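You operate a simulated robot arm through the tools that you are given. There is no shell and no other tool.

Carry out the task below with a simulated robot arm. There is one attempt and no reset: what you move stays moved.

## Task
Clear the serving flap and fold it down against the cart.
Fine: the steel bowl goes into the red basin, the steel straw holder on to the side table; the bracket folds in flat. Set down upright: straw holder.
Where things are to end (x, y in the base frame): straw holder within 0.06 m of [1.03, -0.01].

The check looks at the end state, three seconds after you hand in, the way a careful person would. Anything else that was tipped, shoved, dropped, spilled or broken makes it a failure. Flat cloth is picked up by pressing the open fingertips on it (5 to 10 N) and closing them slowly along it; thin cloth reads only 2 to 8 mm in the jaws.

## Robot
A 6-joint arm with a two-finger gripper, fixed in place. Base frame: the origin is at the foot of the arm, x ahead of it, y to its left, z up. Lengths are in m, angles in rad, forces in N, time in s.
Its first joint turns from -2.897 to 2.897 rad. Payload 2.45 kg.
Tool frame: the origin (TCP) lies between the finger pads and is the grasp point; the fingertips stand 0.02 m ahead of it; z points along the fingers, y is the line along which they close. Largest opening 0.14 m; the body of the gripper starts 0.168 m behind the TCP.
Orientation is told as [roll, pitch, yaw] about the base's x, y, z axes, in that order, counted from this pose: with the fingers straight down and closing along the base's y, the tool's x points along the base's -x, its y along +y and its z along -z.

## Interface
- The arm moves only by the tool apply_moves. Its argument "motion" is a list of rows, each an object (a shift or turn left out is 0, a gripper value left out holds the last) with "grip": the finger opening in m, from 0 to 0.14; "dp": the shift along the tool's x, y, z in units of 40 mm (1.0 is 40 mm), a list of three; "turn": the turn, a rotation vector about the tool's x, y, z in units of 4 degrees (1.0 is 4 degrees), a list of three. In form: [{"grip": grip, "dp": [dx, dy, dz], "turn": [rx, ry, rz]}, ...]. A call has 1 to 20 rows; each row shifts and turns the commanded pose from where the row before left it, along the tool's axes as they then stand. A call with a number of a shift or a turn outside -1 to 1 is refused whole. A row lasts 0.2 s, in which the tool goes at most 0.05 m and 0.15 rad; a call with a longer step from one row to the next is refused whole, and so is a gripper value outside its range. A pose out of reach is approached as far as the arm can. The call stops where the force on the tool passes 40 N (or 10 N more than at its start, if that is more) or the arm is blocked; 0.2 s more then pass. The fingers move at their own pace (about 0.045 m/s each) and stop on an object; they squeeze with about 42 N. The grip force told is the motor's: it shows also when the fingers shut on nothing. Time passes only in rows, and 0.2 s behind the last, so rows that do not move let the fingers close. The reply holds the time, the measured pose of the TCP, the force on the tool along the base axes, the opening and the grip force, in the units named above and with some noise, with the torque about the TCP (base axes, N m) and any sound that the robot's microphone picked up.
- Cameras (640 x 400 px; columns grow to the right, rows downward): "scene" is fixed at [0.0478, 0.5011, 1.5071]; the picture's right is [-0.24, -0.97, 0.00], its down [-0.54, 0.13, -0.83] and it looks along [0.81, -0.20, -0.56] (base axes); focal length 252 px, centre (320, 200). "wrist" rides on the gripper at [0.078, 0.011, -0.209] in the tool frame; the picture's right is [-0.14, 0.99, 0.00], its down [-0.92, -0.13, -0.37] and it looks along [-0.37, -0.05, 0.93] (tool axes); focal length 280 px, centre (320, 200). There is no depth. A picture from a camera that has moved, and an enlarged one, comes with that camera's place and axes in the base frame and with its lens. The place of the scene camera against the robot may be out by one fixed shift of up to 0.018 m in any direction.
- camera(camera): a new picture of that camera. No time passes.
- zoom(camera, box): a new picture of the part [left, top, right, bottom] of that camera's present view, enlarged. No time passes.
- job_done(): hands the job in; it is judged then, once.

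Places have to be worked out from the pictures, the camera data and where the tool is seen. Open the gripper and draw the arm clear of the work before you hand the job in, unless the task says otherwise.

The tools are called after "Request:" as a command line: name --argument value ..., lists and objects as JSON in quotes. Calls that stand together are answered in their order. apply_moves: Moves the arm, as the interface text tells. Its arguments: {"type":"object","properties":{"motion":{"type":"array","items":{"type":"object","properties":{"grip":{"type":"number"},"dp":{"type":"array","items":{"type":"number"}},"turn":{"type":"array","items":{"type":"number"}}}}}},"required":["motion"]} The other tools are called the same way: camera (camera) takes a picture; zoom (camera, box) takes an enlarged picture of a part of a camera's view; job_done () hands the job in.

At the start:

```text
time_s: 0.0
tcp_pos: [0.5265, 0.0591, 1.379]
tool_rot: [0.001, 0.001, 0.0]
contact_force: [-0.7, 0.2, 0.8]
ft_torque: [0.02, -0.06, 0.0]
grip_width: 0.14
finger_force: 0.1
```

scene: 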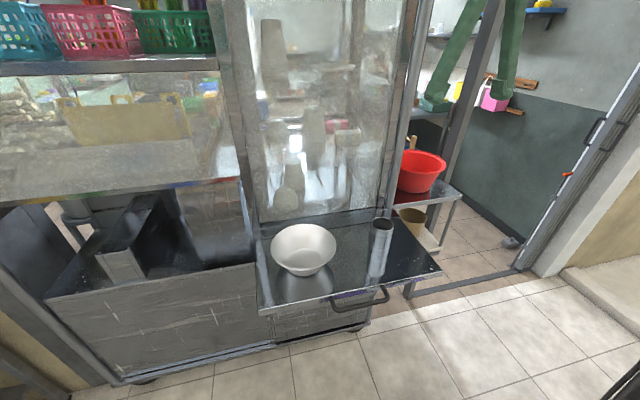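
wrist: 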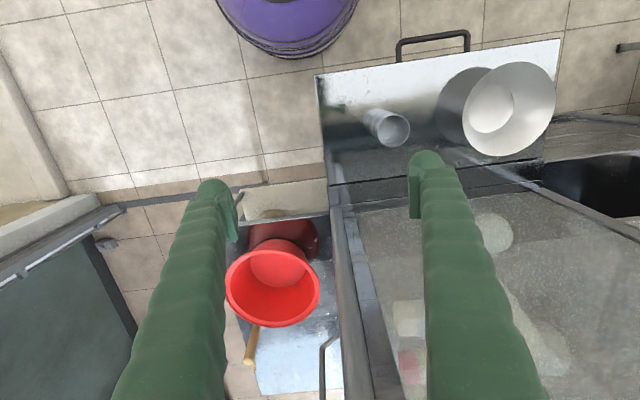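

I'll begin by looking at the scene more closely: the flap with the bowl and straw holder, the bracket, the side table and the red basin.

Request:
zoom --camera "scene" --box '[230, 180, 470, 340]'

Request:
zoom --camera "scene" --box '[360, 100, 540, 260]'

Request:
zoom --camera "wrist" --box '[200, 0, 640, 400]'

```text
2.50 times, centred on (350, 260) of scene
camera zoom: at [0.0478, 0.5011, 1.5071], right [-0.24, -0.97, 0.0], down [-0.54, 0.13, -0.83], along [0.81, -0.2, -0.56], focal length 630 px, centre (245, 50)
```

zoom: 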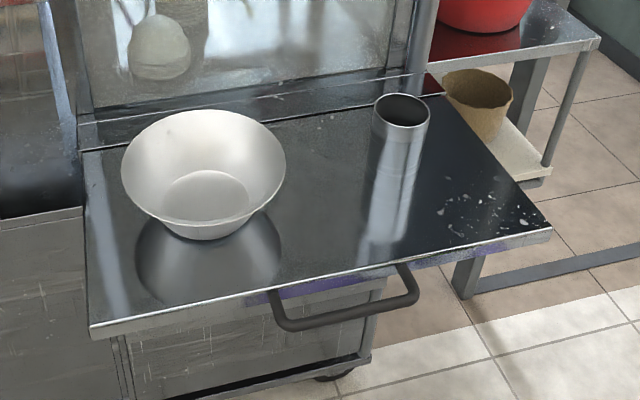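

```text
2.50 times, centred on (450, 180) of scene
camera zoom: at [0.0478, 0.5011, 1.5071], right [-0.24, -0.97, 0.0], down [-0.54, 0.13, -0.83], along [0.81, -0.2, -0.56], focal length 630 px, centre (-5, 250)
```

zoom: 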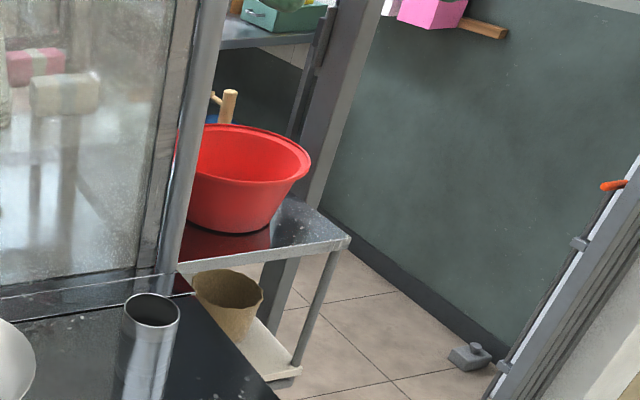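

```text
1.00 times, centred on (420, 200) of wrist (not enlarged: the box is as wide or as high as the picture)
camera zoom: at [0.4483, 0.0696, 1.5868], right [0.14, 0.99, 0.0], down [0.92, -0.13, 0.37], along [0.37, -0.05, -0.93], focal length 280 px, centre (220, 200)
```

zoom: 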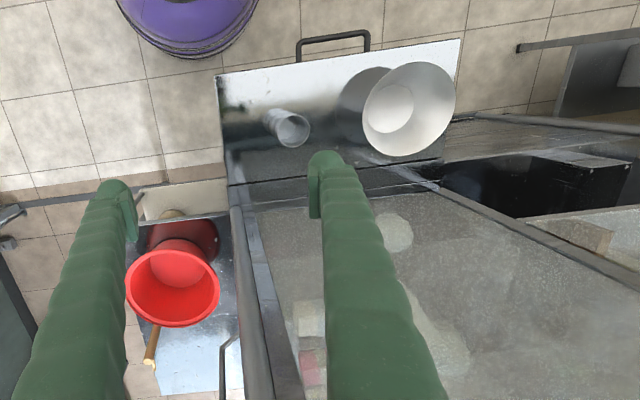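

The flap's top seems to sit at about z=0.96, spanning x 0.42–0.665 and y 0.065–0.555. I'll shift the arm sideways in free air to get a second wrist view of the side table and basin.

Request:
apply_moves --motion '[{"dp": [0, -1, 0]}, {"dp": [0, -1, 0]}, {"dp": [0, -1, 0]}, {"dp": [0, -1, 0]}, {"dp": [0, 0, 0]}]'

Request:
camera --camera "wrist"

Request:
camera --camera "scene"

```text
time_s: 1.2
tcp_pos: [0.5254, -0.1017, 1.3811]
tool_rot: [0.001, 0.0, 0.002]
contact_force: [0.0, -0.2, 0.1]
ft_torque: [-0.02, 0.0, -0.01]
grip_width: 0.1398
finger_force: 0.1
```

```text
taken
camera wrist: at [0.447, -0.0917, 1.5888], right [0.14, 0.99, 0.0], down [0.92, -0.13, 0.37], along [0.37, -0.05, -0.93], focal length 280 px, centre (320, 200)
```

wrist: 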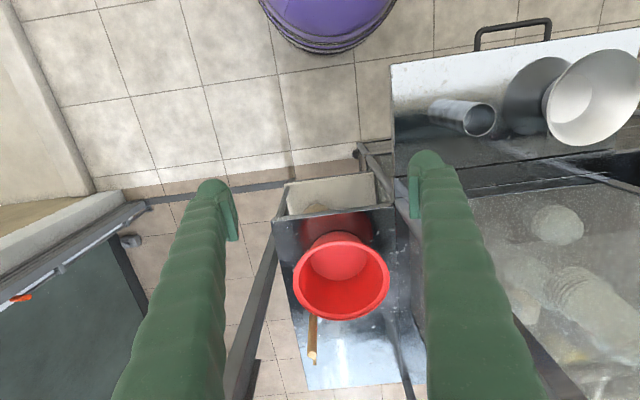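

```text
taken
```

scene: 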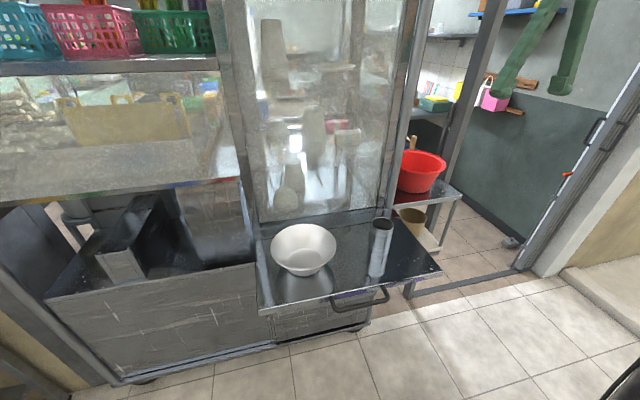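

The basin rim shifted about 69 px across a 0.16 m baseline, so it is at roughly (0.86, -0.10, 1.05) with a diameter of about 0.22 m. Zooming in to see the side table layout and any obstacles.

Request:
zoom --camera "wrist" --box '[240, 160, 480, 400]'

Request:
zoom --camera "wrist" --box '[340, 10, 640, 200]'

```text
1.67 times, centred on (360, 280) of wrist
camera zoom: at [0.447, -0.0917, 1.5888], right [0.14, 0.99, 0.0], down [0.92, -0.13, 0.37], along [0.37, -0.05, -0.93], focal length 467 px, centre (253, 67)
```

zoom: 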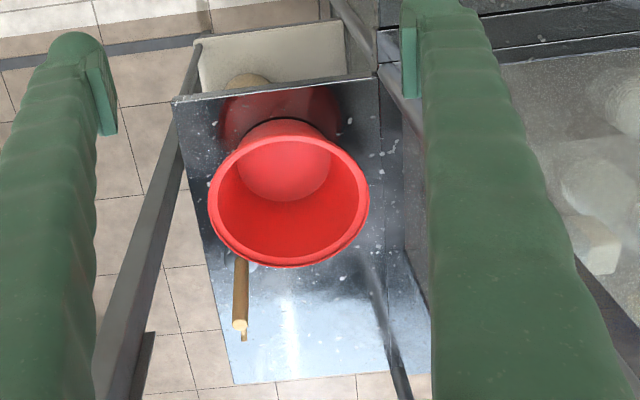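

```text
2.11 times, centred on (490, 105) of wrist
camera zoom: at [0.447, -0.0917, 1.5888], right [0.14, 0.99, 0.0], down [0.92, -0.13, 0.37], along [0.37, -0.05, -0.93], focal length 590 px, centre (-38, 400)
```

zoom: 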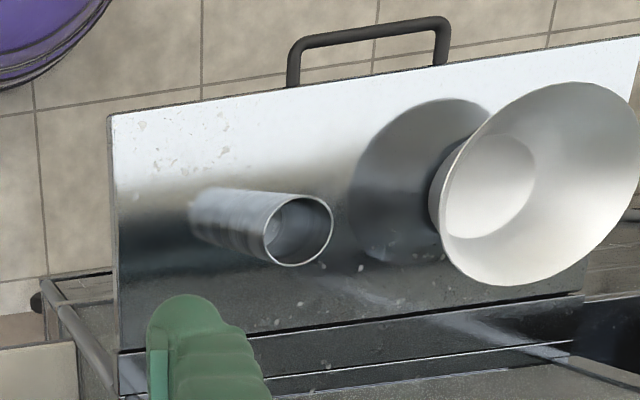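

Holder is about (0.544, 0.197), diameter ≈0.063, top z≈1.05; bowl rim centre is about (0.536, 0.426, 1.025). Next I'll go to the right of the flap and lower down so the wrist camera can look at the flap's underside and bracket.

Request:
apply_moves --motion '[{"dp": [0.3, -0.4, 0.8]}, {"dp": [0.3, -0.4, 0.8]}, {"dp": [0.3, -0.4, 0.8]}, {"dp": [0.3, -0.4, 0.8]}, {"dp": [0.3, -0.4, 0.8]}, {"dp": [0.3, -0.4, 0.8]}, {"dp": [0.3, -0.4, 0.8]}, {"dp": [0.3, -0.4, 0.8]}, {"dp": [0, 0, 0]}]'

Request:
camera --camera "wrist"

Request:
camera --camera "scene"

```text
time_s: 3.2
tcp_pos: [0.4323, -0.229, 1.1244]
tool_rot: [-0.001, 0.0, 0.002]
contact_force: [0.9, 0.1, 0.4]
ft_torque: [-0.01, -0.02, -0.03]
grip_width: 0.1398
finger_force: 0.1
```

```text
taken
camera wrist: at [0.3536, -0.2194, 1.3318], right [0.14, 0.99, 0.0], down [0.92, -0.13, 0.37], along [0.37, -0.05, -0.93], focal length 280 px, centre (320, 200)
```

wrist: 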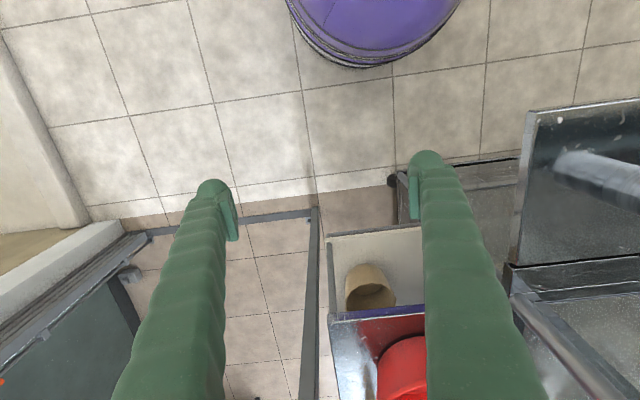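

```text
taken
```

scene: 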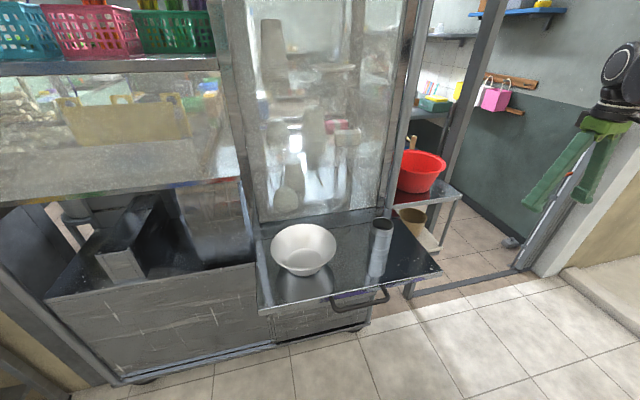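

I'm clear to the right of the flap. Now I yaw the tool so the camera faces +y (toward the flap's underside) while lowering.

Request:
apply_moves --motion '[{"dp": [0, 0, 0.3], "turn": [0, 0, -1]}, {"dp": [0, 0, 0.3], "turn": [0, 0, -1]}, {"dp": [0, 0, 0.3], "turn": [0, 0, -1]}, {"dp": [0, 0, 0.3], "turn": [0, 0, -1]}, {"dp": [0, 0, 0.3], "turn": [0, 0, -1]}, {"dp": [0, 0, 0.3], "turn": [0, 0, -1]}, {"dp": [0, 0, 0.3], "turn": [0, 0, -1]}, {"dp": [0, 0, 0.3], "turn": [0, 0, -1]}, {"dp": [0, 0, 0.3], "turn": [0, 0, -1]}, {"dp": [0, 0, 0.3], "turn": [0, 0, -1]}, {"dp": [0, 0, 0.3], "turn": [0, 0, -1]}, {"dp": [0, 0, 0.3], "turn": [0, 0, -1]}, {"dp": [0, 0, 0.3], "turn": [0, 0, -1]}, {"dp": [0, 0, 0.3], "turn": [0, 0, -1]}, {"dp": [0, 0, 0.3], "turn": [0, 0, -1]}, {"dp": [0, 0, 0.3], "turn": [0, 0, -1]}, {"dp": [0, 0, 0.3], "turn": [0, 0, -1]}, {"dp": [0, 0, 0]}]'

Request:
camera --camera "wrist"

Request:
camera --camera "scene"

```text
time_s: 7.0
tcp_pos: [0.4436, -0.2334, 0.9216]
tool_rot: [-0.001, 0.0, 1.192]
contact_force: [-0.5, 0.1, 0.1]
ft_torque: [-0.04, 0.02, 0.0]
grip_width: 0.1398
finger_force: 0.0
```

```text
taken
camera wrist: at [0.4045, -0.3033, 1.1296], right [-0.87, 0.49, 0.0], down [0.46, 0.81, 0.37], along [0.18, 0.32, -0.93], focal length 280 px, centre (320, 200)
```

wrist: 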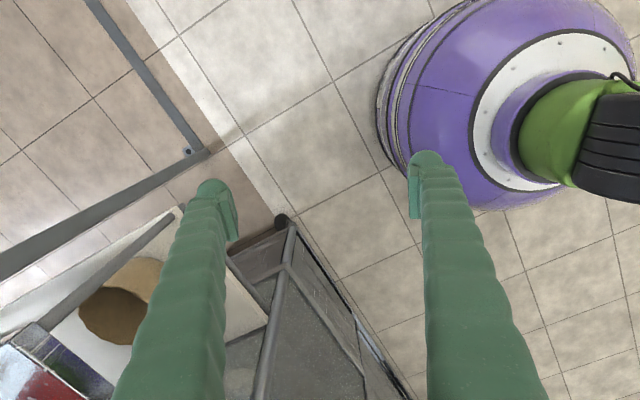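

```text
taken
```

scene: 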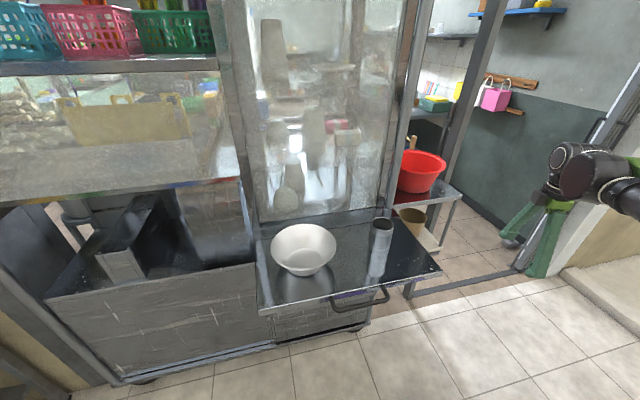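

The purple item is the robot's own pedestal. Now I lower a bit more and tilt the tool forward so the wrist camera looks nearly horizontally below the flap.

Request:
apply_moves --motion '[{"dp": [0, 0, 0.8]}, {"dp": [0, 0, 0.8]}, {"dp": [0, 0, 0.8]}, {"turn": [0, -1, 0]}, {"turn": [0, -1, 0]}, {"turn": [0, -1, 0]}, {"turn": [0, -1, 0]}, {"turn": [0, -1, 0]}, {"turn": [0, -1, 0]}, {"turn": [0, -1, 0]}, {"turn": [0, -1, 0]}, {"turn": [0, -1, 0]}, {"turn": [0, -1, 0]}, {"turn": [0, -1, 0]}, {"turn": [0, -1, 0]}, {"turn": [0, -1, 0]}, {"turn": [0, -1, 0]}, {"turn": [0, -1, 0]}, {"turn": [0, -1, 0]}, {"dp": [0, 0, 0]}]'

Request:
camera --camera "wrist"

Request:
camera --camera "scene"

```text
time_s: 11.2
tcp_pos: [0.4958, -0.1823, 0.8222]
tool_rot: [-0.016, -1.11, 1.187]
contact_force: [-0.3, -0.3, 0.9]
ft_torque: [-0.04, 0.01, 0.0]
grip_width: 0.14
finger_force: 0.0
out of reach, approached as far as the arm can: row 16, 17, 18, 19
```

```text
taken
camera wrist: at [0.3984, -0.3835, 0.8445], right [-0.89, 0.44, 0.12], down [0.14, 0.03, 0.99], along [0.43, 0.9, -0.09], focal length 280 px, centre (320, 200)
```

wrist: 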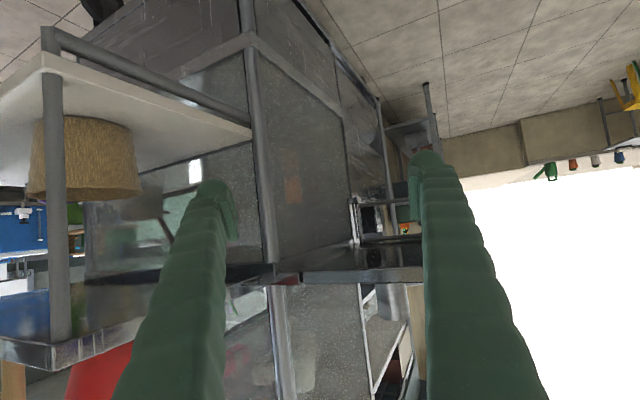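

```text
taken
```

scene: 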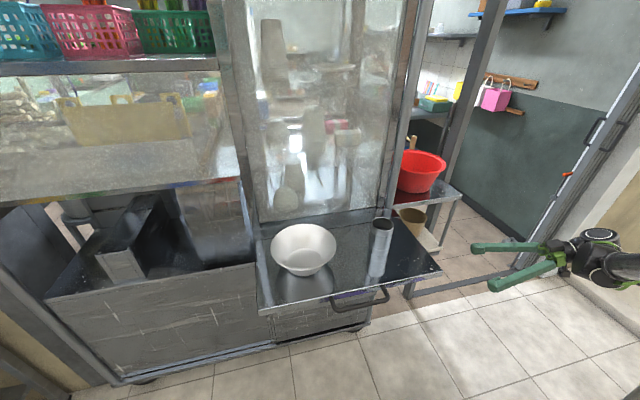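

The picture is upside-down (image-down is +z). Zooming on the flap edge and the cart front below it.

Request:
zoom --camera "wrist" --box '[220, 150, 440, 300]'

Request:
zoom --camera "wrist" --box '[340, 180, 430, 290]'

```text
2.67 times, centred on (330, 225) of wrist
camera zoom: at [0.3984, -0.3835, 0.8445], right [-0.89, 0.44, 0.12], down [0.14, 0.03, 0.99], along [0.43, 0.9, -0.09], focal length 748 px, centre (293, 133)
```

zoom: 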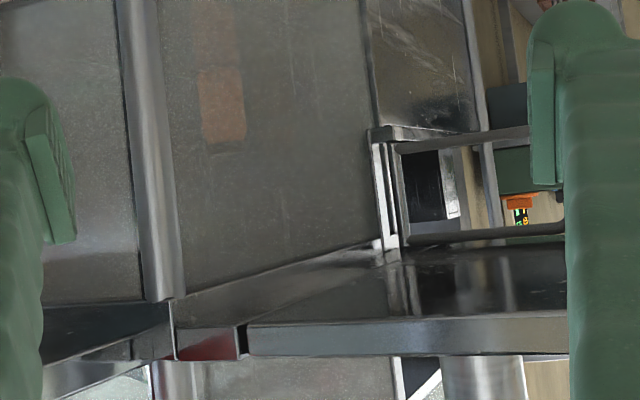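

```text
3.64 times, centred on (385, 235) of wrist
camera zoom: at [0.3984, -0.3835, 0.8445], right [-0.89, 0.44, 0.12], down [0.14, 0.03, 0.99], along [0.43, 0.9, -0.09], focal length 1020 px, centre (84, 73)
```

zoom: 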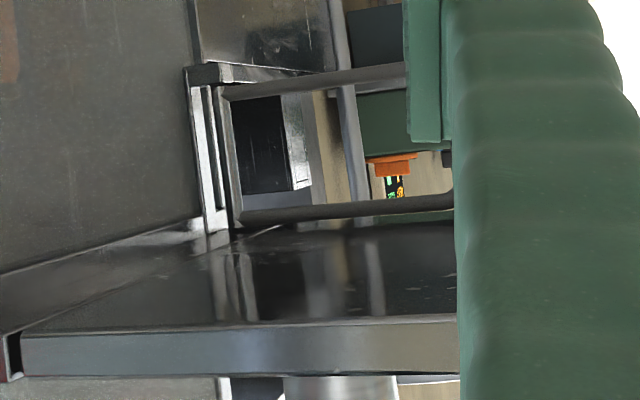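

I can make out a gate-like frame bracket under the flap, hinged at the cart front (vertical pivot) and swung out. I'll pan the camera and back off slightly to see it between the fingers.

Request:
apply_moves --motion '[{"dp": [0.27, -0.25, -0.56], "turn": [-0.9, 0, -0.44]}, {"dp": [0.27, -0.25, -0.56], "turn": [-0.9, 0, -0.44]}, {"dp": [0.27, -0.25, -0.56], "turn": [-0.9, 0, -0.44]}, {"dp": [0, 0, 0], "turn": [-0.9, 0, -0.44]}, {"dp": [0, 0, 0]}]'

Request:
camera --camera "wrist"

```text
time_s: 12.4
tcp_pos: [0.5983, -0.1712, 0.8233]
tool_rot: [-0.043, -1.093, 1.396]
contact_force: [-0.1, 0.4, 0.6]
ft_torque: [0.01, 0.05, 0.02]
grip_width: 0.14
finger_force: 0.1
out of reach, approached as far as the arm can: row 1, 2, 3, 4
```

```text
taken
camera wrist: at [0.5388, -0.3863, 0.8496], right [-0.96, 0.27, 0.1], down [0.13, 0.07, 0.99], along [0.26, 0.96, -0.1], focal length 280 px, centre (320, 200)
```

wrist: 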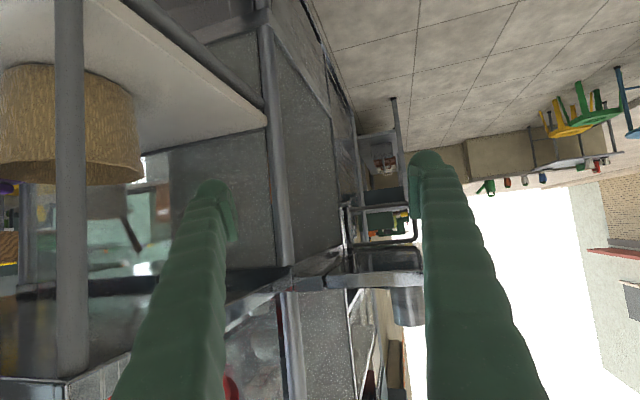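

Request:
zoom --camera "wrist" --box '[280, 150, 440, 300]'

Request:
camera --camera "scene"

```text
2.67 times, centred on (360, 225) of wrist
camera zoom: at [0.5388, -0.3863, 0.8496], right [-0.96, 0.27, 0.1], down [0.13, 0.07, 0.99], along [0.26, 0.96, -0.1], focal length 748 px, centre (213, 133)
```

zoom: 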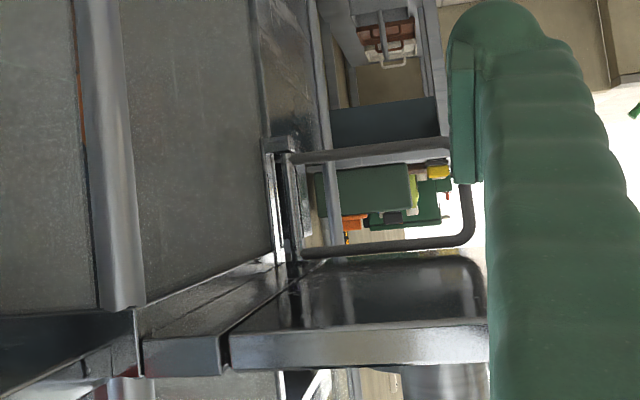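

```text
taken
```

scene: 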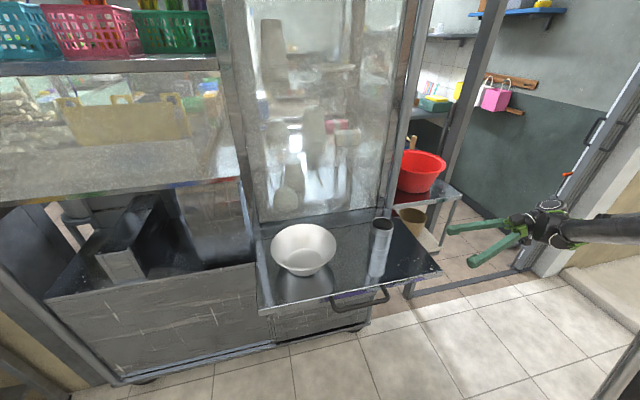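

The bracket is a U-shaped rod frame at y≈0.48, pivoting at about (0.69, 0.48), spanning z≈0.80–0.915 and reaching out to x≈0.50. Now I bring the tool back to vertical and up, before going to the straw holder.

Request:
apply_moves --motion '[{"turn": [0, 1, 0]}, {"turn": [0, 1, 0]}, {"turn": [0, 1, 0]}, {"turn": [0, 1, 0]}, {"turn": [0, 1, 0]}, {"turn": [0, 1, 0]}, {"turn": [0, 1, 0]}, {"turn": [0, 1, 0]}, {"turn": [0, 1, 0]}, {"turn": [0, 1, 0]}, {"turn": [0, 1, 0]}, {"turn": [0, 1, 0]}, {"turn": [0, 1, 0]}, {"turn": [0, 1, 0]}, {"turn": [0, 1, 0]}, {"turn": [0, 0.6, 0]}, {"dp": [0, 0, 0]}]'

```text
time_s: 16.0
tcp_pos: [0.595, -0.1724, 0.8244]
tool_rot: [-0.02, -0.003, 1.36]
contact_force: [0.7, 0.9, 1.0]
ft_torque: [0.0, 0.0, 0.02]
grip_width: 0.1399
finger_force: 0.0
```

Tool is vertical again at (0.595, -0.172, 0.824). I raise it and undo the yaw.

Request:
apply_moves --motion '[{"dp": [0, 0, -1]}, {"dp": [0, 0, -1]}, {"dp": [0, 0, -1], "turn": [0, 0, 1]}, {"dp": [0, 0, -1], "turn": [0, 0, 1]}, {"dp": [0, 0, -1], "turn": [0, 0, 1]}, {"dp": [0, 0, -1], "turn": [0, 0, 1]}, {"dp": [0, 0, -1], "turn": [0, 0, 1]}, {"dp": [0, 0, -1], "turn": [0, 0, 1]}, {"dp": [0, 0, -1], "turn": [0, 0, 1]}, {"dp": [0, 0, -1], "turn": [0, 0, 1]}, {"dp": [0, 0, -1], "turn": [0, 0, 1]}, {"turn": [0, 0, 1]}, {"turn": [0, 0, 1]}, {"turn": [0, 0, 1]}, {"turn": [0, 0, 1]}, {"turn": [0, 0, 1]}, {"turn": [0, 0, 1]}, {"turn": [0, 0, 1]}, {"turn": [0, 0, 1]}, {"turn": [0, 0, 1]}]'

Request:
camera --camera "scene"

```text
time_s: 20.2
tcp_pos: [0.5868, -0.1714, 1.2635]
tool_rot: [-0.002, -0.019, 0.101]
contact_force: [0.3, -0.3, -0.4]
ft_torque: [0.0, -0.04, 0.0]
grip_width: 0.1401
finger_force: 0.2
```

```text
taken
```

scene: 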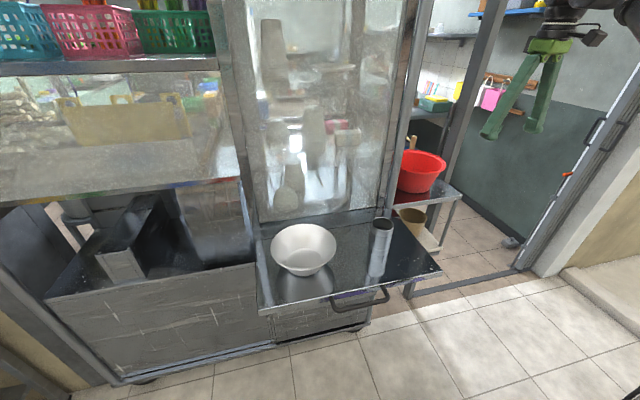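

Request:
apply_moves --motion '[{"turn": [0, 0.15, 0.75]}, {"turn": [0, 0.12, 0.7]}, {"dp": [0, 0, 0]}]'

Request:
camera --camera "wrist"

Request:
zoom --camera "wrist" --box '[220, 200, 440, 400]'

```text
time_s: 21.0
tcp_pos: [0.5873, -0.1719, 1.2638]
tool_rot: [0.0, -0.001, -0.001]
contact_force: [0.2, 0.6, -0.1]
ft_torque: [0.01, -0.03, 0.0]
grip_width: 0.1398
finger_force: 0.1
```

```text
taken
camera wrist: at [0.5075, -0.1617, 1.471], right [0.14, 0.99, 0.0], down [0.92, -0.13, 0.37], along [0.37, -0.05, -0.93], focal length 280 px, centre (320, 200)
```

wrist: 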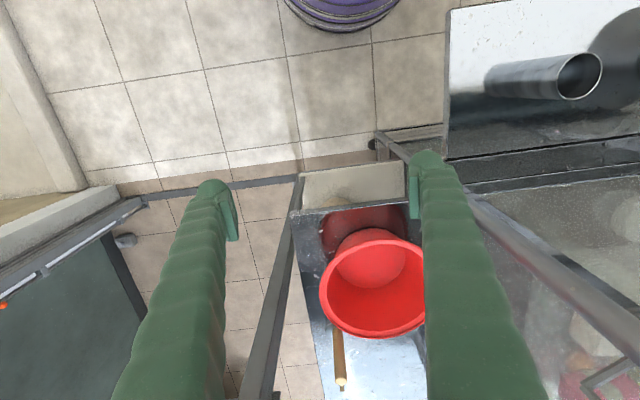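

```text
2.00 times, centred on (330, 300) of wrist
camera zoom: at [0.5075, -0.1617, 1.471], right [0.14, 0.99, 0.0], down [0.92, -0.13, 0.37], along [0.37, -0.05, -0.93], focal length 561 px, centre (300, 0)
```

zoom: 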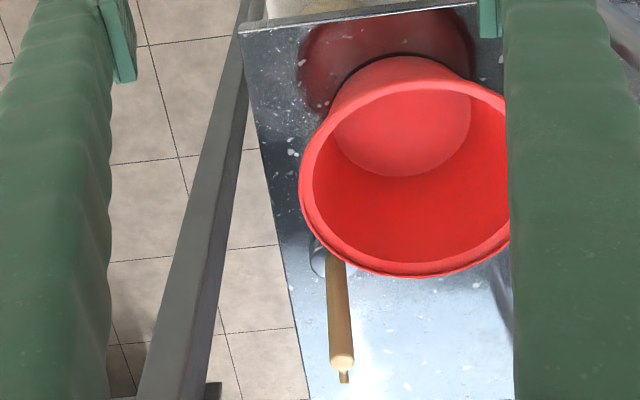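

Views agree: the basin rim centre is near (0.87, -0.10, ~1.04) and the table top is at about z≈0.95. Now I move above the straw holder.

Request:
apply_moves --motion '[{"dp": [0.107, 0.92, 0]}, {"dp": [0.107, 0.92, 0]}, {"dp": [0.107, 0.92, 0]}, {"dp": [0.107, 0.92, 0]}, {"dp": [0.107, 0.92, 0]}, {"dp": [0.107, 0.92, 0]}, {"dp": [0.107, 0.92, 0]}, {"dp": [0.107, 0.92, 0]}, {"dp": [0.107, 0.92, 0]}, {"dp": [0.107, 0.92, 0]}, {"dp": [0, 0, 0]}]'

Request:
camera --camera "wrist"

Request:
camera --camera "scene"

```text
time_s: 23.4
tcp_pos: [0.5433, 0.1952, 1.2641]
tool_rot: [-0.001, -0.001, 0.002]
contact_force: [0.6, -0.1, -0.6]
ft_torque: [0.02, -0.01, 0.01]
grip_width: 0.1401
finger_force: 0.0
```

```text
taken
camera wrist: at [0.4637, 0.2062, 1.4716], right [0.14, 0.99, 0.0], down [0.92, -0.13, 0.37], along [0.37, -0.05, -0.93], focal length 280 px, centre (320, 200)
```

wrist: 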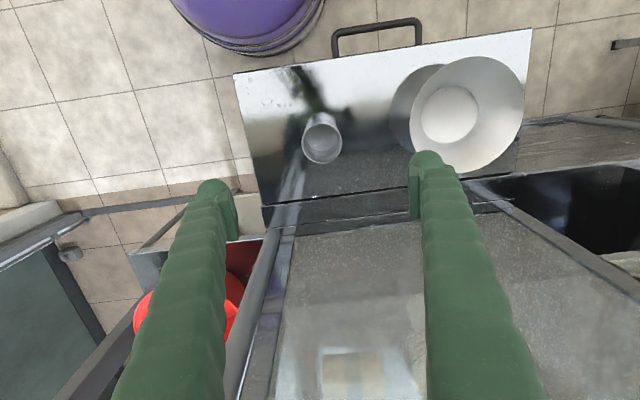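

```text
taken
```

scene: 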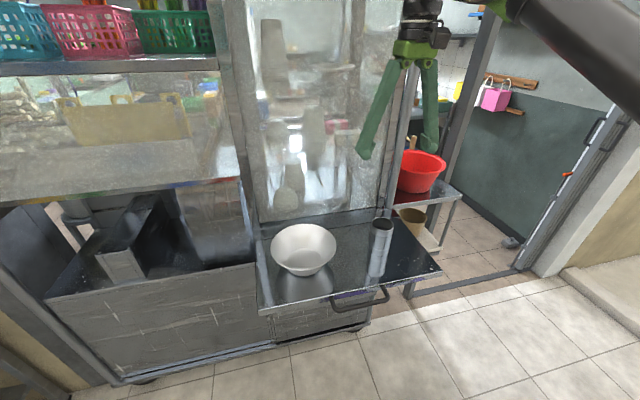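

Request:
zoom --camera "wrist" --box '[260, 80, 400, 200]'

Request:
zoom --camera "wrist" --box '[370, 30, 560, 200]'

```text
3.33 times, centred on (330, 140) of wrist
camera zoom: at [0.4637, 0.2062, 1.4716], right [0.14, 0.99, 0.0], down [0.92, -0.13, 0.37], along [0.37, -0.05, -0.93], focal length 935 px, centre (287, 400)
```

zoom: 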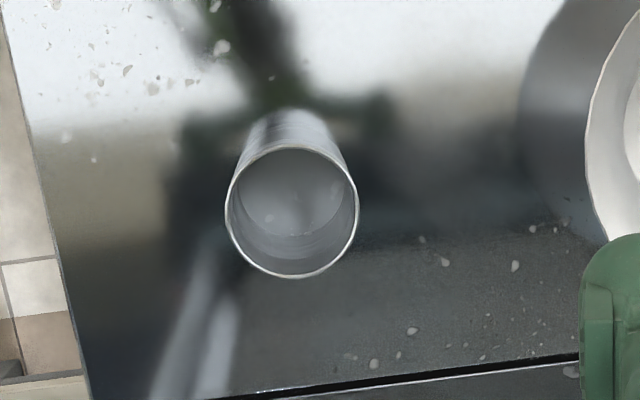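

```text
2.35 times, centred on (465, 115) of wrist
camera zoom: at [0.4637, 0.2062, 1.4716], right [0.14, 0.99, 0.0], down [0.92, -0.13, 0.37], along [0.37, -0.05, -0.93], focal length 660 px, centre (-21, 400)
```

zoom: 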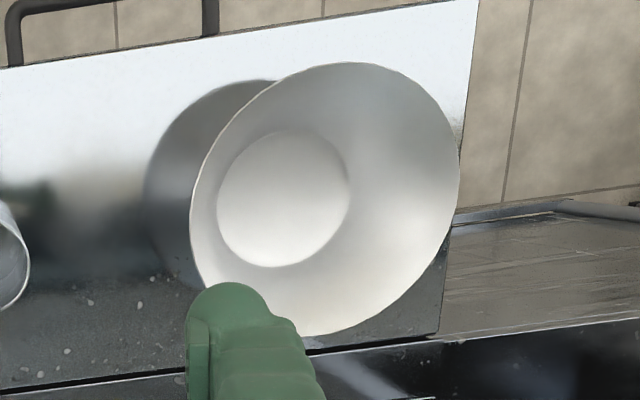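

Holder at (0.545, 0.198), top z≈1.04. I'll tilt the tool 24° forward (needed for the reach later) and descend partially over the holder.

Request:
apply_moves --motion '[{"turn": [0, -1, 0]}, {"turn": [0, -1, 0]}, {"turn": [0, -1, 0]}, {"turn": [0, -1, 0]}, {"turn": [0, -1, 0]}, {"turn": [0, -1, 0]}, {"dp": [0.407, 0, 0.914]}, {"dp": [0.407, 0.05, 0.914]}, {"dp": [0.407, 0, 0.914]}, {"dp": [0.407, 0, 0.914]}, {"dp": [0, 0, 0]}]'

Request:
camera --camera "wrist"

Request:
camera --camera "scene"

```text
time_s: 25.8
tcp_pos: [0.5451, 0.1957, 1.102]
tool_rot: [0.001, -0.419, 0.002]
contact_force: [-0.1, -0.7, -1.5]
ft_torque: [-0.01, -0.01, -0.02]
grip_width: 0.14
finger_force: 0.1
```

```text
taken
camera wrist: at [0.3871, 0.2066, 1.2596], right [0.12, 0.99, 0.06], down [0.69, -0.13, 0.71], along [0.71, -0.05, -0.7], focal length 280 px, centre (320, 200)
```

wrist: 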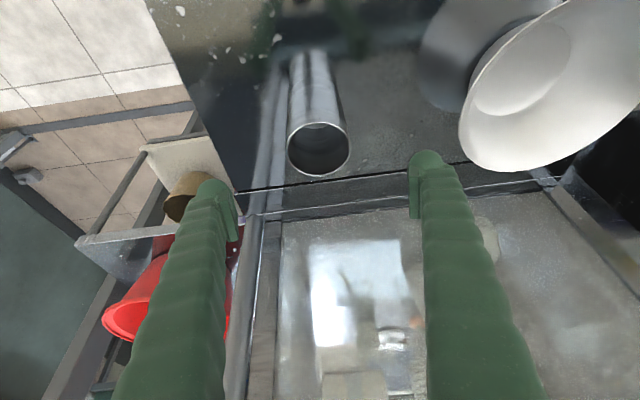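

```text
taken
```

scene: 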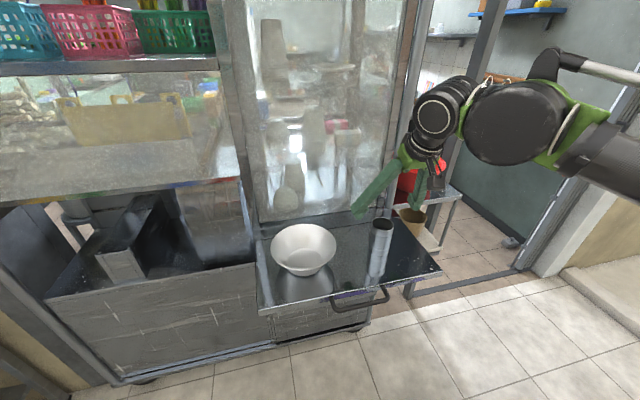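

Holder is centred between the fingers. I descend the last 9 cm and close.

Request:
apply_moves --motion '[{"dp": [0.312, 0.03, 0.7]}, {"dp": [0.312, 0.03, 0.7]}, {"dp": [0.312, 0, 0.7]}, {"dp": [0, 0, 0]}]'

Request:
camera --camera "wrist"

Request:
zoom --camera "scene" --box '[310, 120, 470, 300]'

```text
time_s: 26.8
tcp_pos: [0.5439, 0.1983, 1.0099]
tool_rot: [-0.001, -0.42, 0.001]
contact_force: [-0.4, 0.5, -0.2]
ft_torque: [-0.01, -0.02, 0.04]
grip_width: 0.1401
finger_force: 0.1
```

```text
taken
camera wrist: at [0.386, 0.2085, 1.1683], right [0.12, 0.99, 0.06], down [0.69, -0.13, 0.71], along [0.71, -0.05, -0.7], focal length 280 px, centre (320, 200)
```

wrist: 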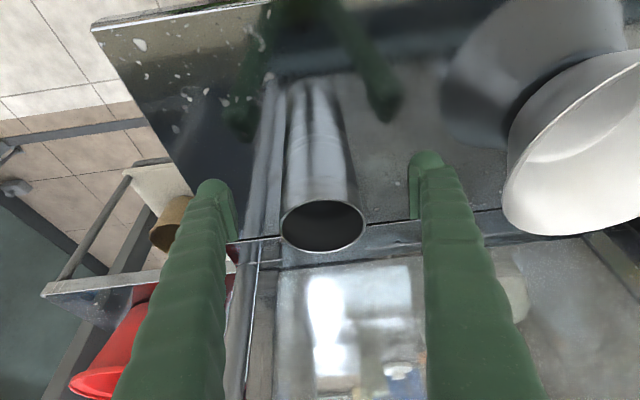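

```text
2.22 times, centred on (390, 210) of scene
camera zoom: at [0.0478, 0.5011, 1.5071], right [-0.24, -0.97, 0.0], down [-0.54, 0.13, -0.83], along [0.81, -0.2, -0.56], focal length 560 px, centre (164, 178)
```

zoom: 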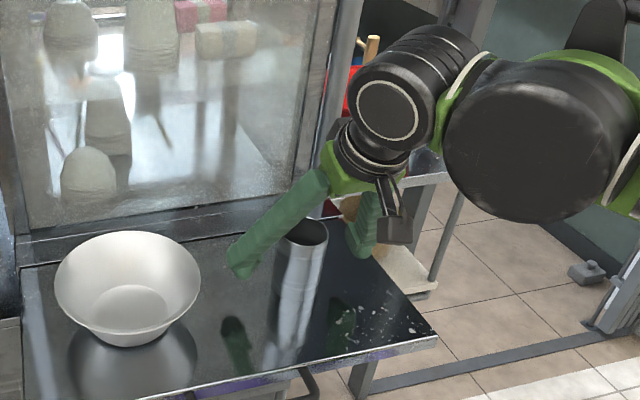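

The tube stands centred between the pads. Closing on it.

Request:
apply_moves --motion '[{"grip": 0.1}, {"grip": 0.08}, {"grip": 0.065}, {"grip": 0.05}, {"grip": 0.05}, {"grip": 0.05}, {"grip": 0.05}]'

Request:
camera --camera "wrist"

```text
time_s: 28.4
tcp_pos: [0.5432, 0.1989, 1.0107]
tool_rot: [0.0, -0.42, 0.001]
contact_force: [-0.1, 1.6, 1.8]
ft_torque: [-0.1, 0.0, 0.01]
grip_width: 0.0649
finger_force: 42.0
```

```text
taken
camera wrist: at [0.386, 0.2085, 1.1686], right [0.12, 0.99, 0.06], down [0.69, -0.13, 0.71], along [0.71, -0.05, -0.7], focal length 280 px, centre (320, 200)
```

wrist: 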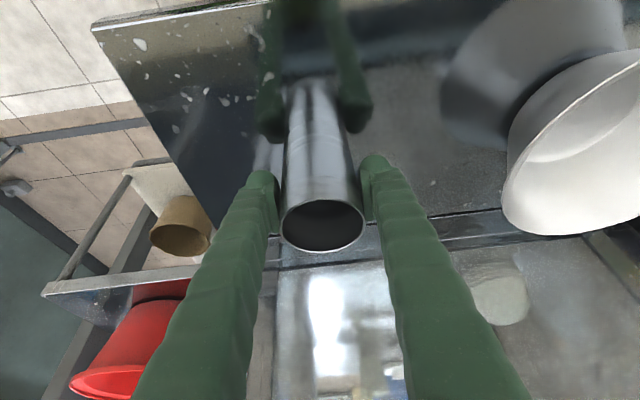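

Grip holds at 0.065 m. Lifting straight up.

Request:
apply_moves --motion '[{"dp": [-0.203, 0, -0.457]}, {"dp": [-0.407, 0, -0.914]}, {"dp": [-0.407, 0, -0.914]}, {"dp": [-0.407, 0, -0.914]}, {"dp": [-0.407, 0, -0.914]}, {"dp": [0, 0, 0]}]'

Request:
camera --camera "wrist"

Request:
camera --camera "scene"

```text
time_s: 29.8
tcp_pos: [0.5447, 0.1994, 1.1893]
tool_rot: [-0.001, -0.419, 0.0]
contact_force: [0.0, -0.9, -2.2]
ft_torque: [-0.02, -0.04, -0.02]
grip_width: 0.0649
finger_force: 42.3
```

```text
taken
camera wrist: at [0.3873, 0.2104, 1.3475], right [0.12, 0.99, 0.06], down [0.69, -0.13, 0.71], along [0.71, -0.05, -0.7], focal length 280 px, centre (320, 200)
```

wrist: 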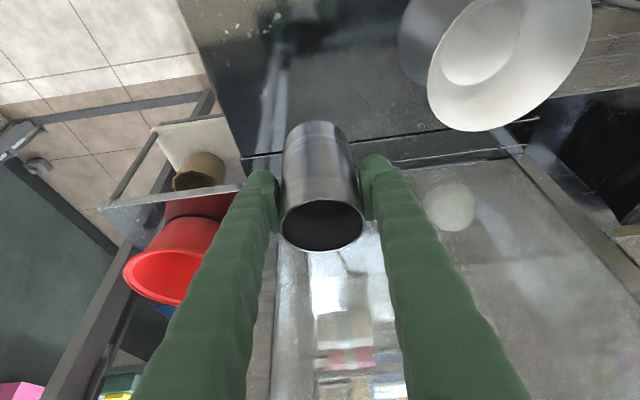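

```text
taken
```

scene: 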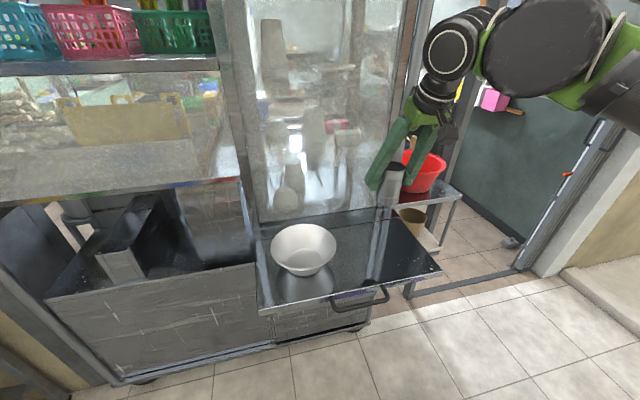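

Holder is held upright. Now I move it to the right, to y≈-0.045, staying at x≈0.545.

Request:
apply_moves --motion '[{"dp": [0, -0.87, 0]}, {"dp": [0, -0.87, 0]}, {"dp": [0, -0.87, 0]}, {"dp": [0, -0.87, 0]}, {"dp": [0, -0.87, 0]}, {"dp": [0, -0.87, 0]}, {"dp": [0, -0.87, 0]}, {"dp": [0, 0, 0]}]'

Request:
camera --camera "wrist"

Request:
camera --camera "scene"

```text
time_s: 31.6
tcp_pos: [0.5432, -0.0427, 1.1891]
tool_rot: [-0.001, -0.42, 0.002]
contact_force: [0.5, -0.2, -4.1]
ft_torque: [0.03, -0.01, -0.01]
grip_width: 0.0646
finger_force: 42.1
```

```text
taken
camera wrist: at [0.3861, -0.033, 1.3473], right [0.12, 0.99, 0.06], down [0.69, -0.13, 0.71], along [0.71, -0.05, -0.7], focal length 280 px, centre (320, 200)
```

wrist: 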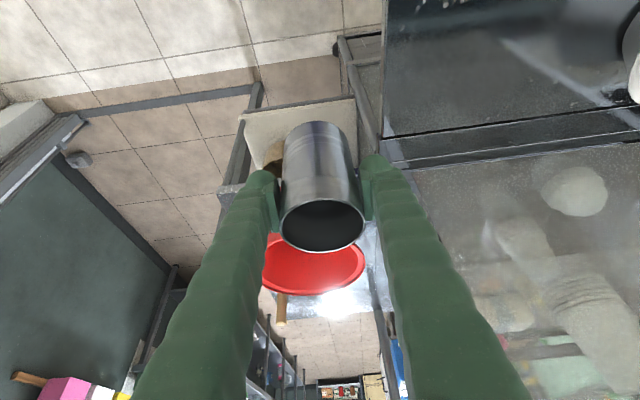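

```text
taken
```

scene: 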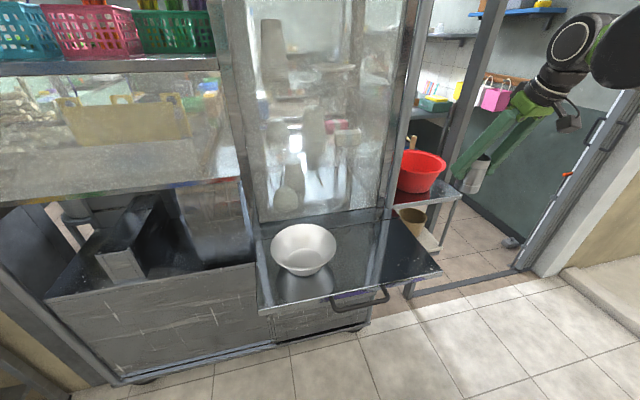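

Request:
zoom --camera "wrist" --box '[230, 220, 430, 400]'

```text
2.22 times, centred on (330, 310) of wrist
camera zoom: at [0.3861, -0.033, 1.3473], right [0.12, 0.99, 0.06], down [0.69, -0.13, 0.71], along [0.71, -0.05, -0.7], focal length 623 px, centre (298, -44)
```

zoom: 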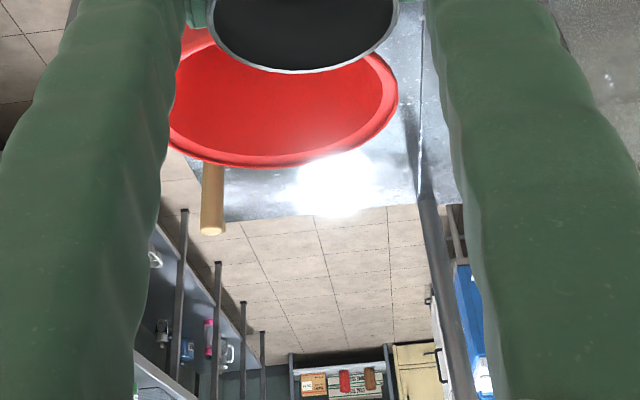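

The cart's side wall is at y≈0.053 and the basin's back rim at x≈0.99. I'll set the holder down around (1.045, -0.038). Advancing in +x in stages.

Request:
apply_moves --motion '[{"dp": [-0.914, 0.1, 0.407]}, {"dp": [-0.914, 0, 0.407]}, {"dp": [-0.914, 0, 0.407]}, {"dp": [-0.914, 0, 0.407]}, {"dp": [-0.914, 0, 0.407]}, {"dp": [0, 0, 0]}]'

Request:
camera --camera "scene"

Request:
camera --camera "wrist"

```text
time_s: 33.0
tcp_pos: [0.7453, -0.0383, 1.1928]
tool_rot: [-0.001, -0.421, 0.001]
contact_force: [-1.0, -0.4, -4.1]
ft_torque: [0.0, -0.01, -0.02]
grip_width: 0.0647
finger_force: 42.2
```

```text
taken
```

scene: 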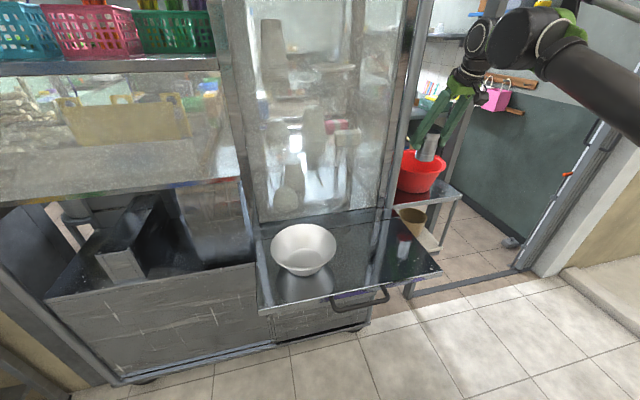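

```text
taken
camera wrist: at [0.5872, -0.0284, 1.3501], right [0.12, 0.99, 0.06], down [0.69, -0.13, 0.71], along [0.71, -0.05, -0.7], focal length 280 px, centre (320, 200)
```

wrist: 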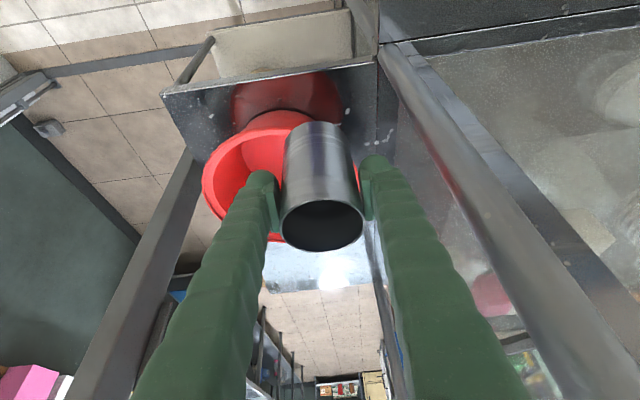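

Request:
apply_moves --motion '[{"dp": [-0.914, 0, 0.407]}, {"dp": [-0.914, 0, 0.407]}, {"dp": [-0.914, 0, 0.407]}, {"dp": [-0.914, 0, 0.407]}, {"dp": [0, 0, 0]}]'

Request:
camera --camera "scene"

Request:
camera --camera "wrist"

```text
time_s: 34.2
tcp_pos: [0.9041, -0.0368, 1.1912]
tool_rot: [0.0, -0.421, 0.002]
contact_force: [0.4, -0.1, -4.4]
ft_torque: [0.03, -0.02, -0.01]
grip_width: 0.0648
finger_force: 42.1
```

```text
taken
```

scene: 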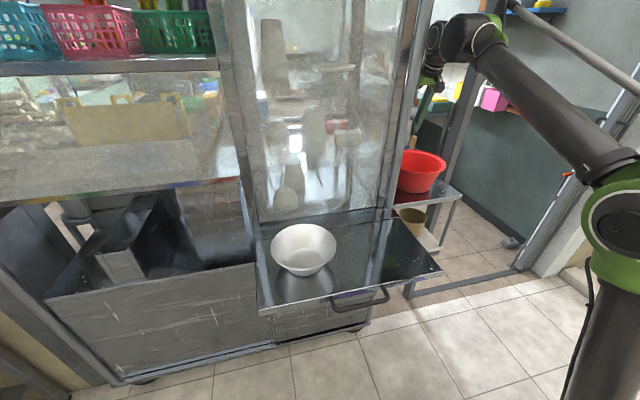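

```text
taken
camera wrist: at [0.7468, -0.0269, 1.3485], right [0.12, 0.99, 0.06], down [0.69, -0.13, 0.71], along [0.71, -0.05, -0.7], focal length 280 px, centre (320, 200)
```

wrist: 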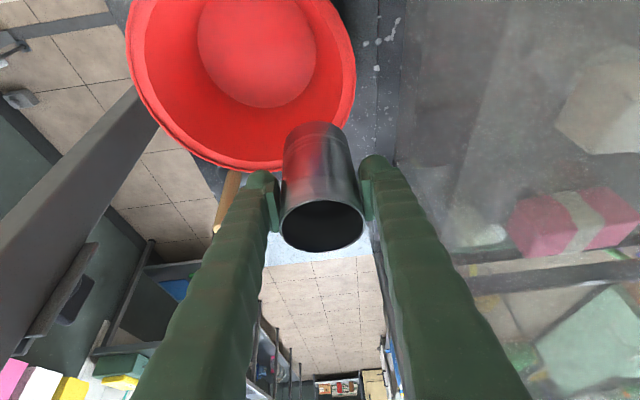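

Path is clear and the forearm stays to the right of the cart post. Advancing to x≈1.045.

Request:
apply_moves --motion '[{"dp": [-0.8, 0, 0.356]}, {"dp": [-0.8, 0, 0.356]}, {"dp": [-0.8, 0, 0.356]}, {"dp": [-0.82, 0, 0.365]}, {"dp": [0, 0, 0]}]'

Request:
camera --camera "scene"

Request:
camera --camera "wrist"

```text
time_s: 35.4
tcp_pos: [1.0442, -0.0397, 1.1929]
tool_rot: [0.001, -0.419, 0.002]
contact_force: [-0.5, 0.2, -3.8]
ft_torque: [-0.01, -0.01, 0.03]
grip_width: 0.0646
finger_force: 42.1
```

```text
taken
```

scene: 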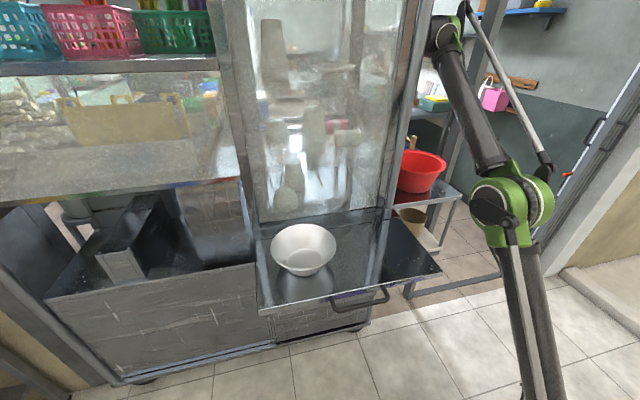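

```text
taken
camera wrist: at [0.8874, -0.0287, 1.3513], right [0.12, 0.99, 0.06], down [0.69, -0.13, 0.71], along [0.71, -0.05, -0.7], focal length 280 px, centre (320, 200)
```

wrist: 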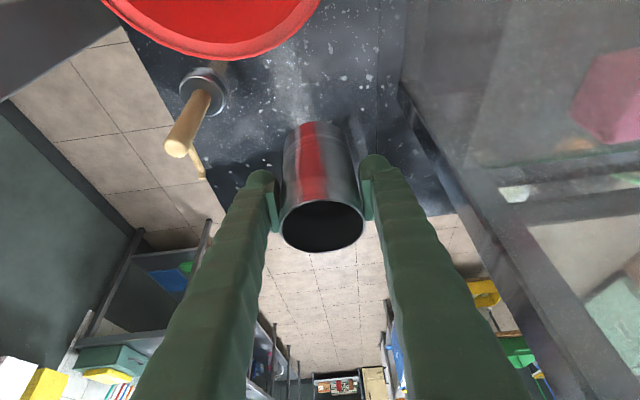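

Reached (1.044, -0.040). A wooden-handled item stands at about (1.05, -0.19), well clear of me. Descending most of the way.

Request:
apply_moves --motion '[{"dp": [0.366, 0, 0.822]}, {"dp": [0.366, 0, 0.822]}, {"dp": [0.366, 0, 0.822]}, {"dp": [0.366, 0, 0.822]}, {"dp": [0, 0, 0]}]'

Request:
camera --camera "wrist"

Request:
zoom --camera "scene" --box '[370, 0, 570, 240]'

```text
time_s: 36.6
tcp_pos: [1.0461, -0.0381, 1.0507]
tool_rot: [-0.001, -0.421, 0.002]
contact_force: [0.3, 0.9, -2.7]
ft_torque: [0.01, -0.02, 0.02]
grip_width: 0.0648
finger_force: 41.8
```

```text
taken
camera wrist: at [0.8883, -0.0278, 1.2076], right [0.12, 0.99, 0.06], down [0.69, -0.13, 0.71], along [0.71, -0.05, -0.7], focal length 280 px, centre (320, 200)
```

wrist: 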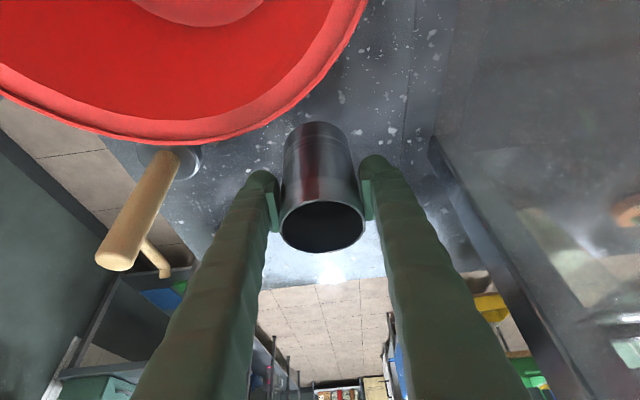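

```text
1.67 times, centred on (470, 120) of scene
camera zoom: at [0.0478, 0.5011, 1.5071], right [-0.24, -0.97, 0.0], down [-0.54, 0.13, -0.83], along [0.81, -0.2, -0.56], focal length 420 px, centre (70, 333)
```

zoom: 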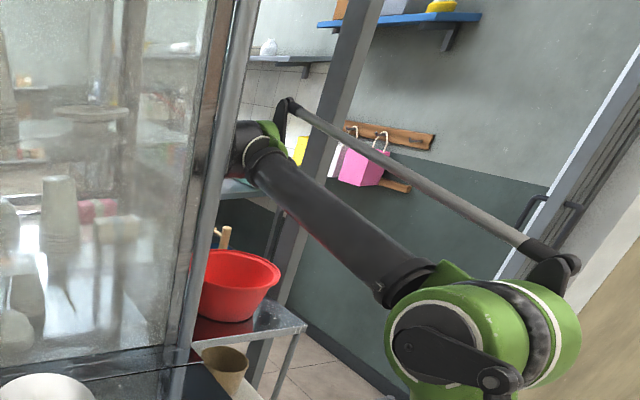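

Clearances to the basin look fine (rim back at x≈0.98). Descending 2 cm then in fine steps watching the force.

Request:
apply_moves --motion '[{"dp": [0.1, 0, 0.228]}, {"dp": [0.1, 0, 0.228]}, {"dp": [0.05, 0, 0.114]}, {"dp": [0, 0, 0]}]'

Request:
apply_moves --motion '[{"dp": [0.05, 0, 0.114]}, {"dp": [0, 0, 0]}]'

```text
time_s: 37.6
tcp_pos: [1.046, -0.0398, 1.0235]
tool_rot: [-0.002, -0.42, 0.003]
contact_force: [-0.4, -0.5, -3.7]
ft_torque: [-0.02, 0.02, -0.01]
grip_width: 0.0643
finger_force: 41.9
```

```text
time_s: 38.2
tcp_pos: [1.0461, -0.0379, 1.0178]
tool_rot: [-0.001, -0.421, 0.0]
contact_force: [-0.9, 0.1, -2.8]
ft_torque: [0.04, 0.03, 0.01]
grip_width: 0.0645
finger_force: 42.1
```

Request:
apply_moves --motion '[{"dp": [0.03, 0, 0.068]}, {"dp": [0, 0, 0]}]'

Request:
zoom --camera "wrist" --box '[230, 60, 420, 260]'

```text
time_s: 38.8
tcp_pos: [1.0459, -0.0384, 1.0146]
tool_rot: [-0.001, -0.42, 0.001]
contact_force: [-0.5, -0.6, -3.7]
ft_torque: [0.01, 0.02, -0.02]
grip_width: 0.0647
finger_force: 42.2
```

```text
2.00 times, centred on (325, 160) of wrist
camera zoom: at [0.8886, -0.0286, 1.1728], right [0.12, 0.99, 0.06], down [0.69, -0.13, 0.71], along [0.71, -0.05, -0.7], focal length 561 px, centre (310, 280)
```

zoom: 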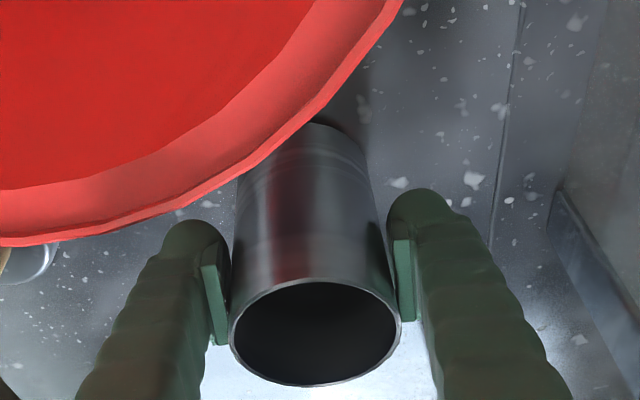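

No contact yet (force still ≈-3.5 N, the holder's weight). Continuing in small steps.

Request:
apply_moves --motion '[{"dp": [0.03, 0, 0.068]}, {"dp": [0, 0, 0]}]'

Request:
apply_moves --motion '[{"dp": [0.03, 0, 0.068]}, {"dp": [0, 0, 0]}]'

```text
time_s: 39.4
tcp_pos: [1.0468, -0.0386, 1.0135]
tool_rot: [0.0, -0.419, 0.001]
contact_force: [0.0, -0.7, -2.6]
ft_torque: [0.04, -0.01, 0.01]
grip_width: 0.0647
finger_force: 41.6
```

```text
time_s: 40.0
tcp_pos: [1.0462, -0.0387, 1.0099]
tool_rot: [-0.002, -0.424, 0.003]
contact_force: [12.2, 0.4, 29.1]
ft_torque: [-0.19, -0.02, 0.08]
grip_width: 0.0647
finger_force: 42.0
```

Contact at TCP z≈1.010. I ease off about 1 mm, then open slowly to about 0.09.

Request:
apply_moves --motion '[{"dp": [-0.012, 0, -0.027]}, {"dp": [0, 0, 0]}]'

```text
time_s: 40.6
tcp_pos: [1.0456, -0.0381, 1.0105]
tool_rot: [0.0, -0.42, 0.0]
contact_force: [6.4, -2.0, 13.6]
ft_torque: [-0.11, -0.17, 0.04]
grip_width: 0.0645
finger_force: 42.4
```

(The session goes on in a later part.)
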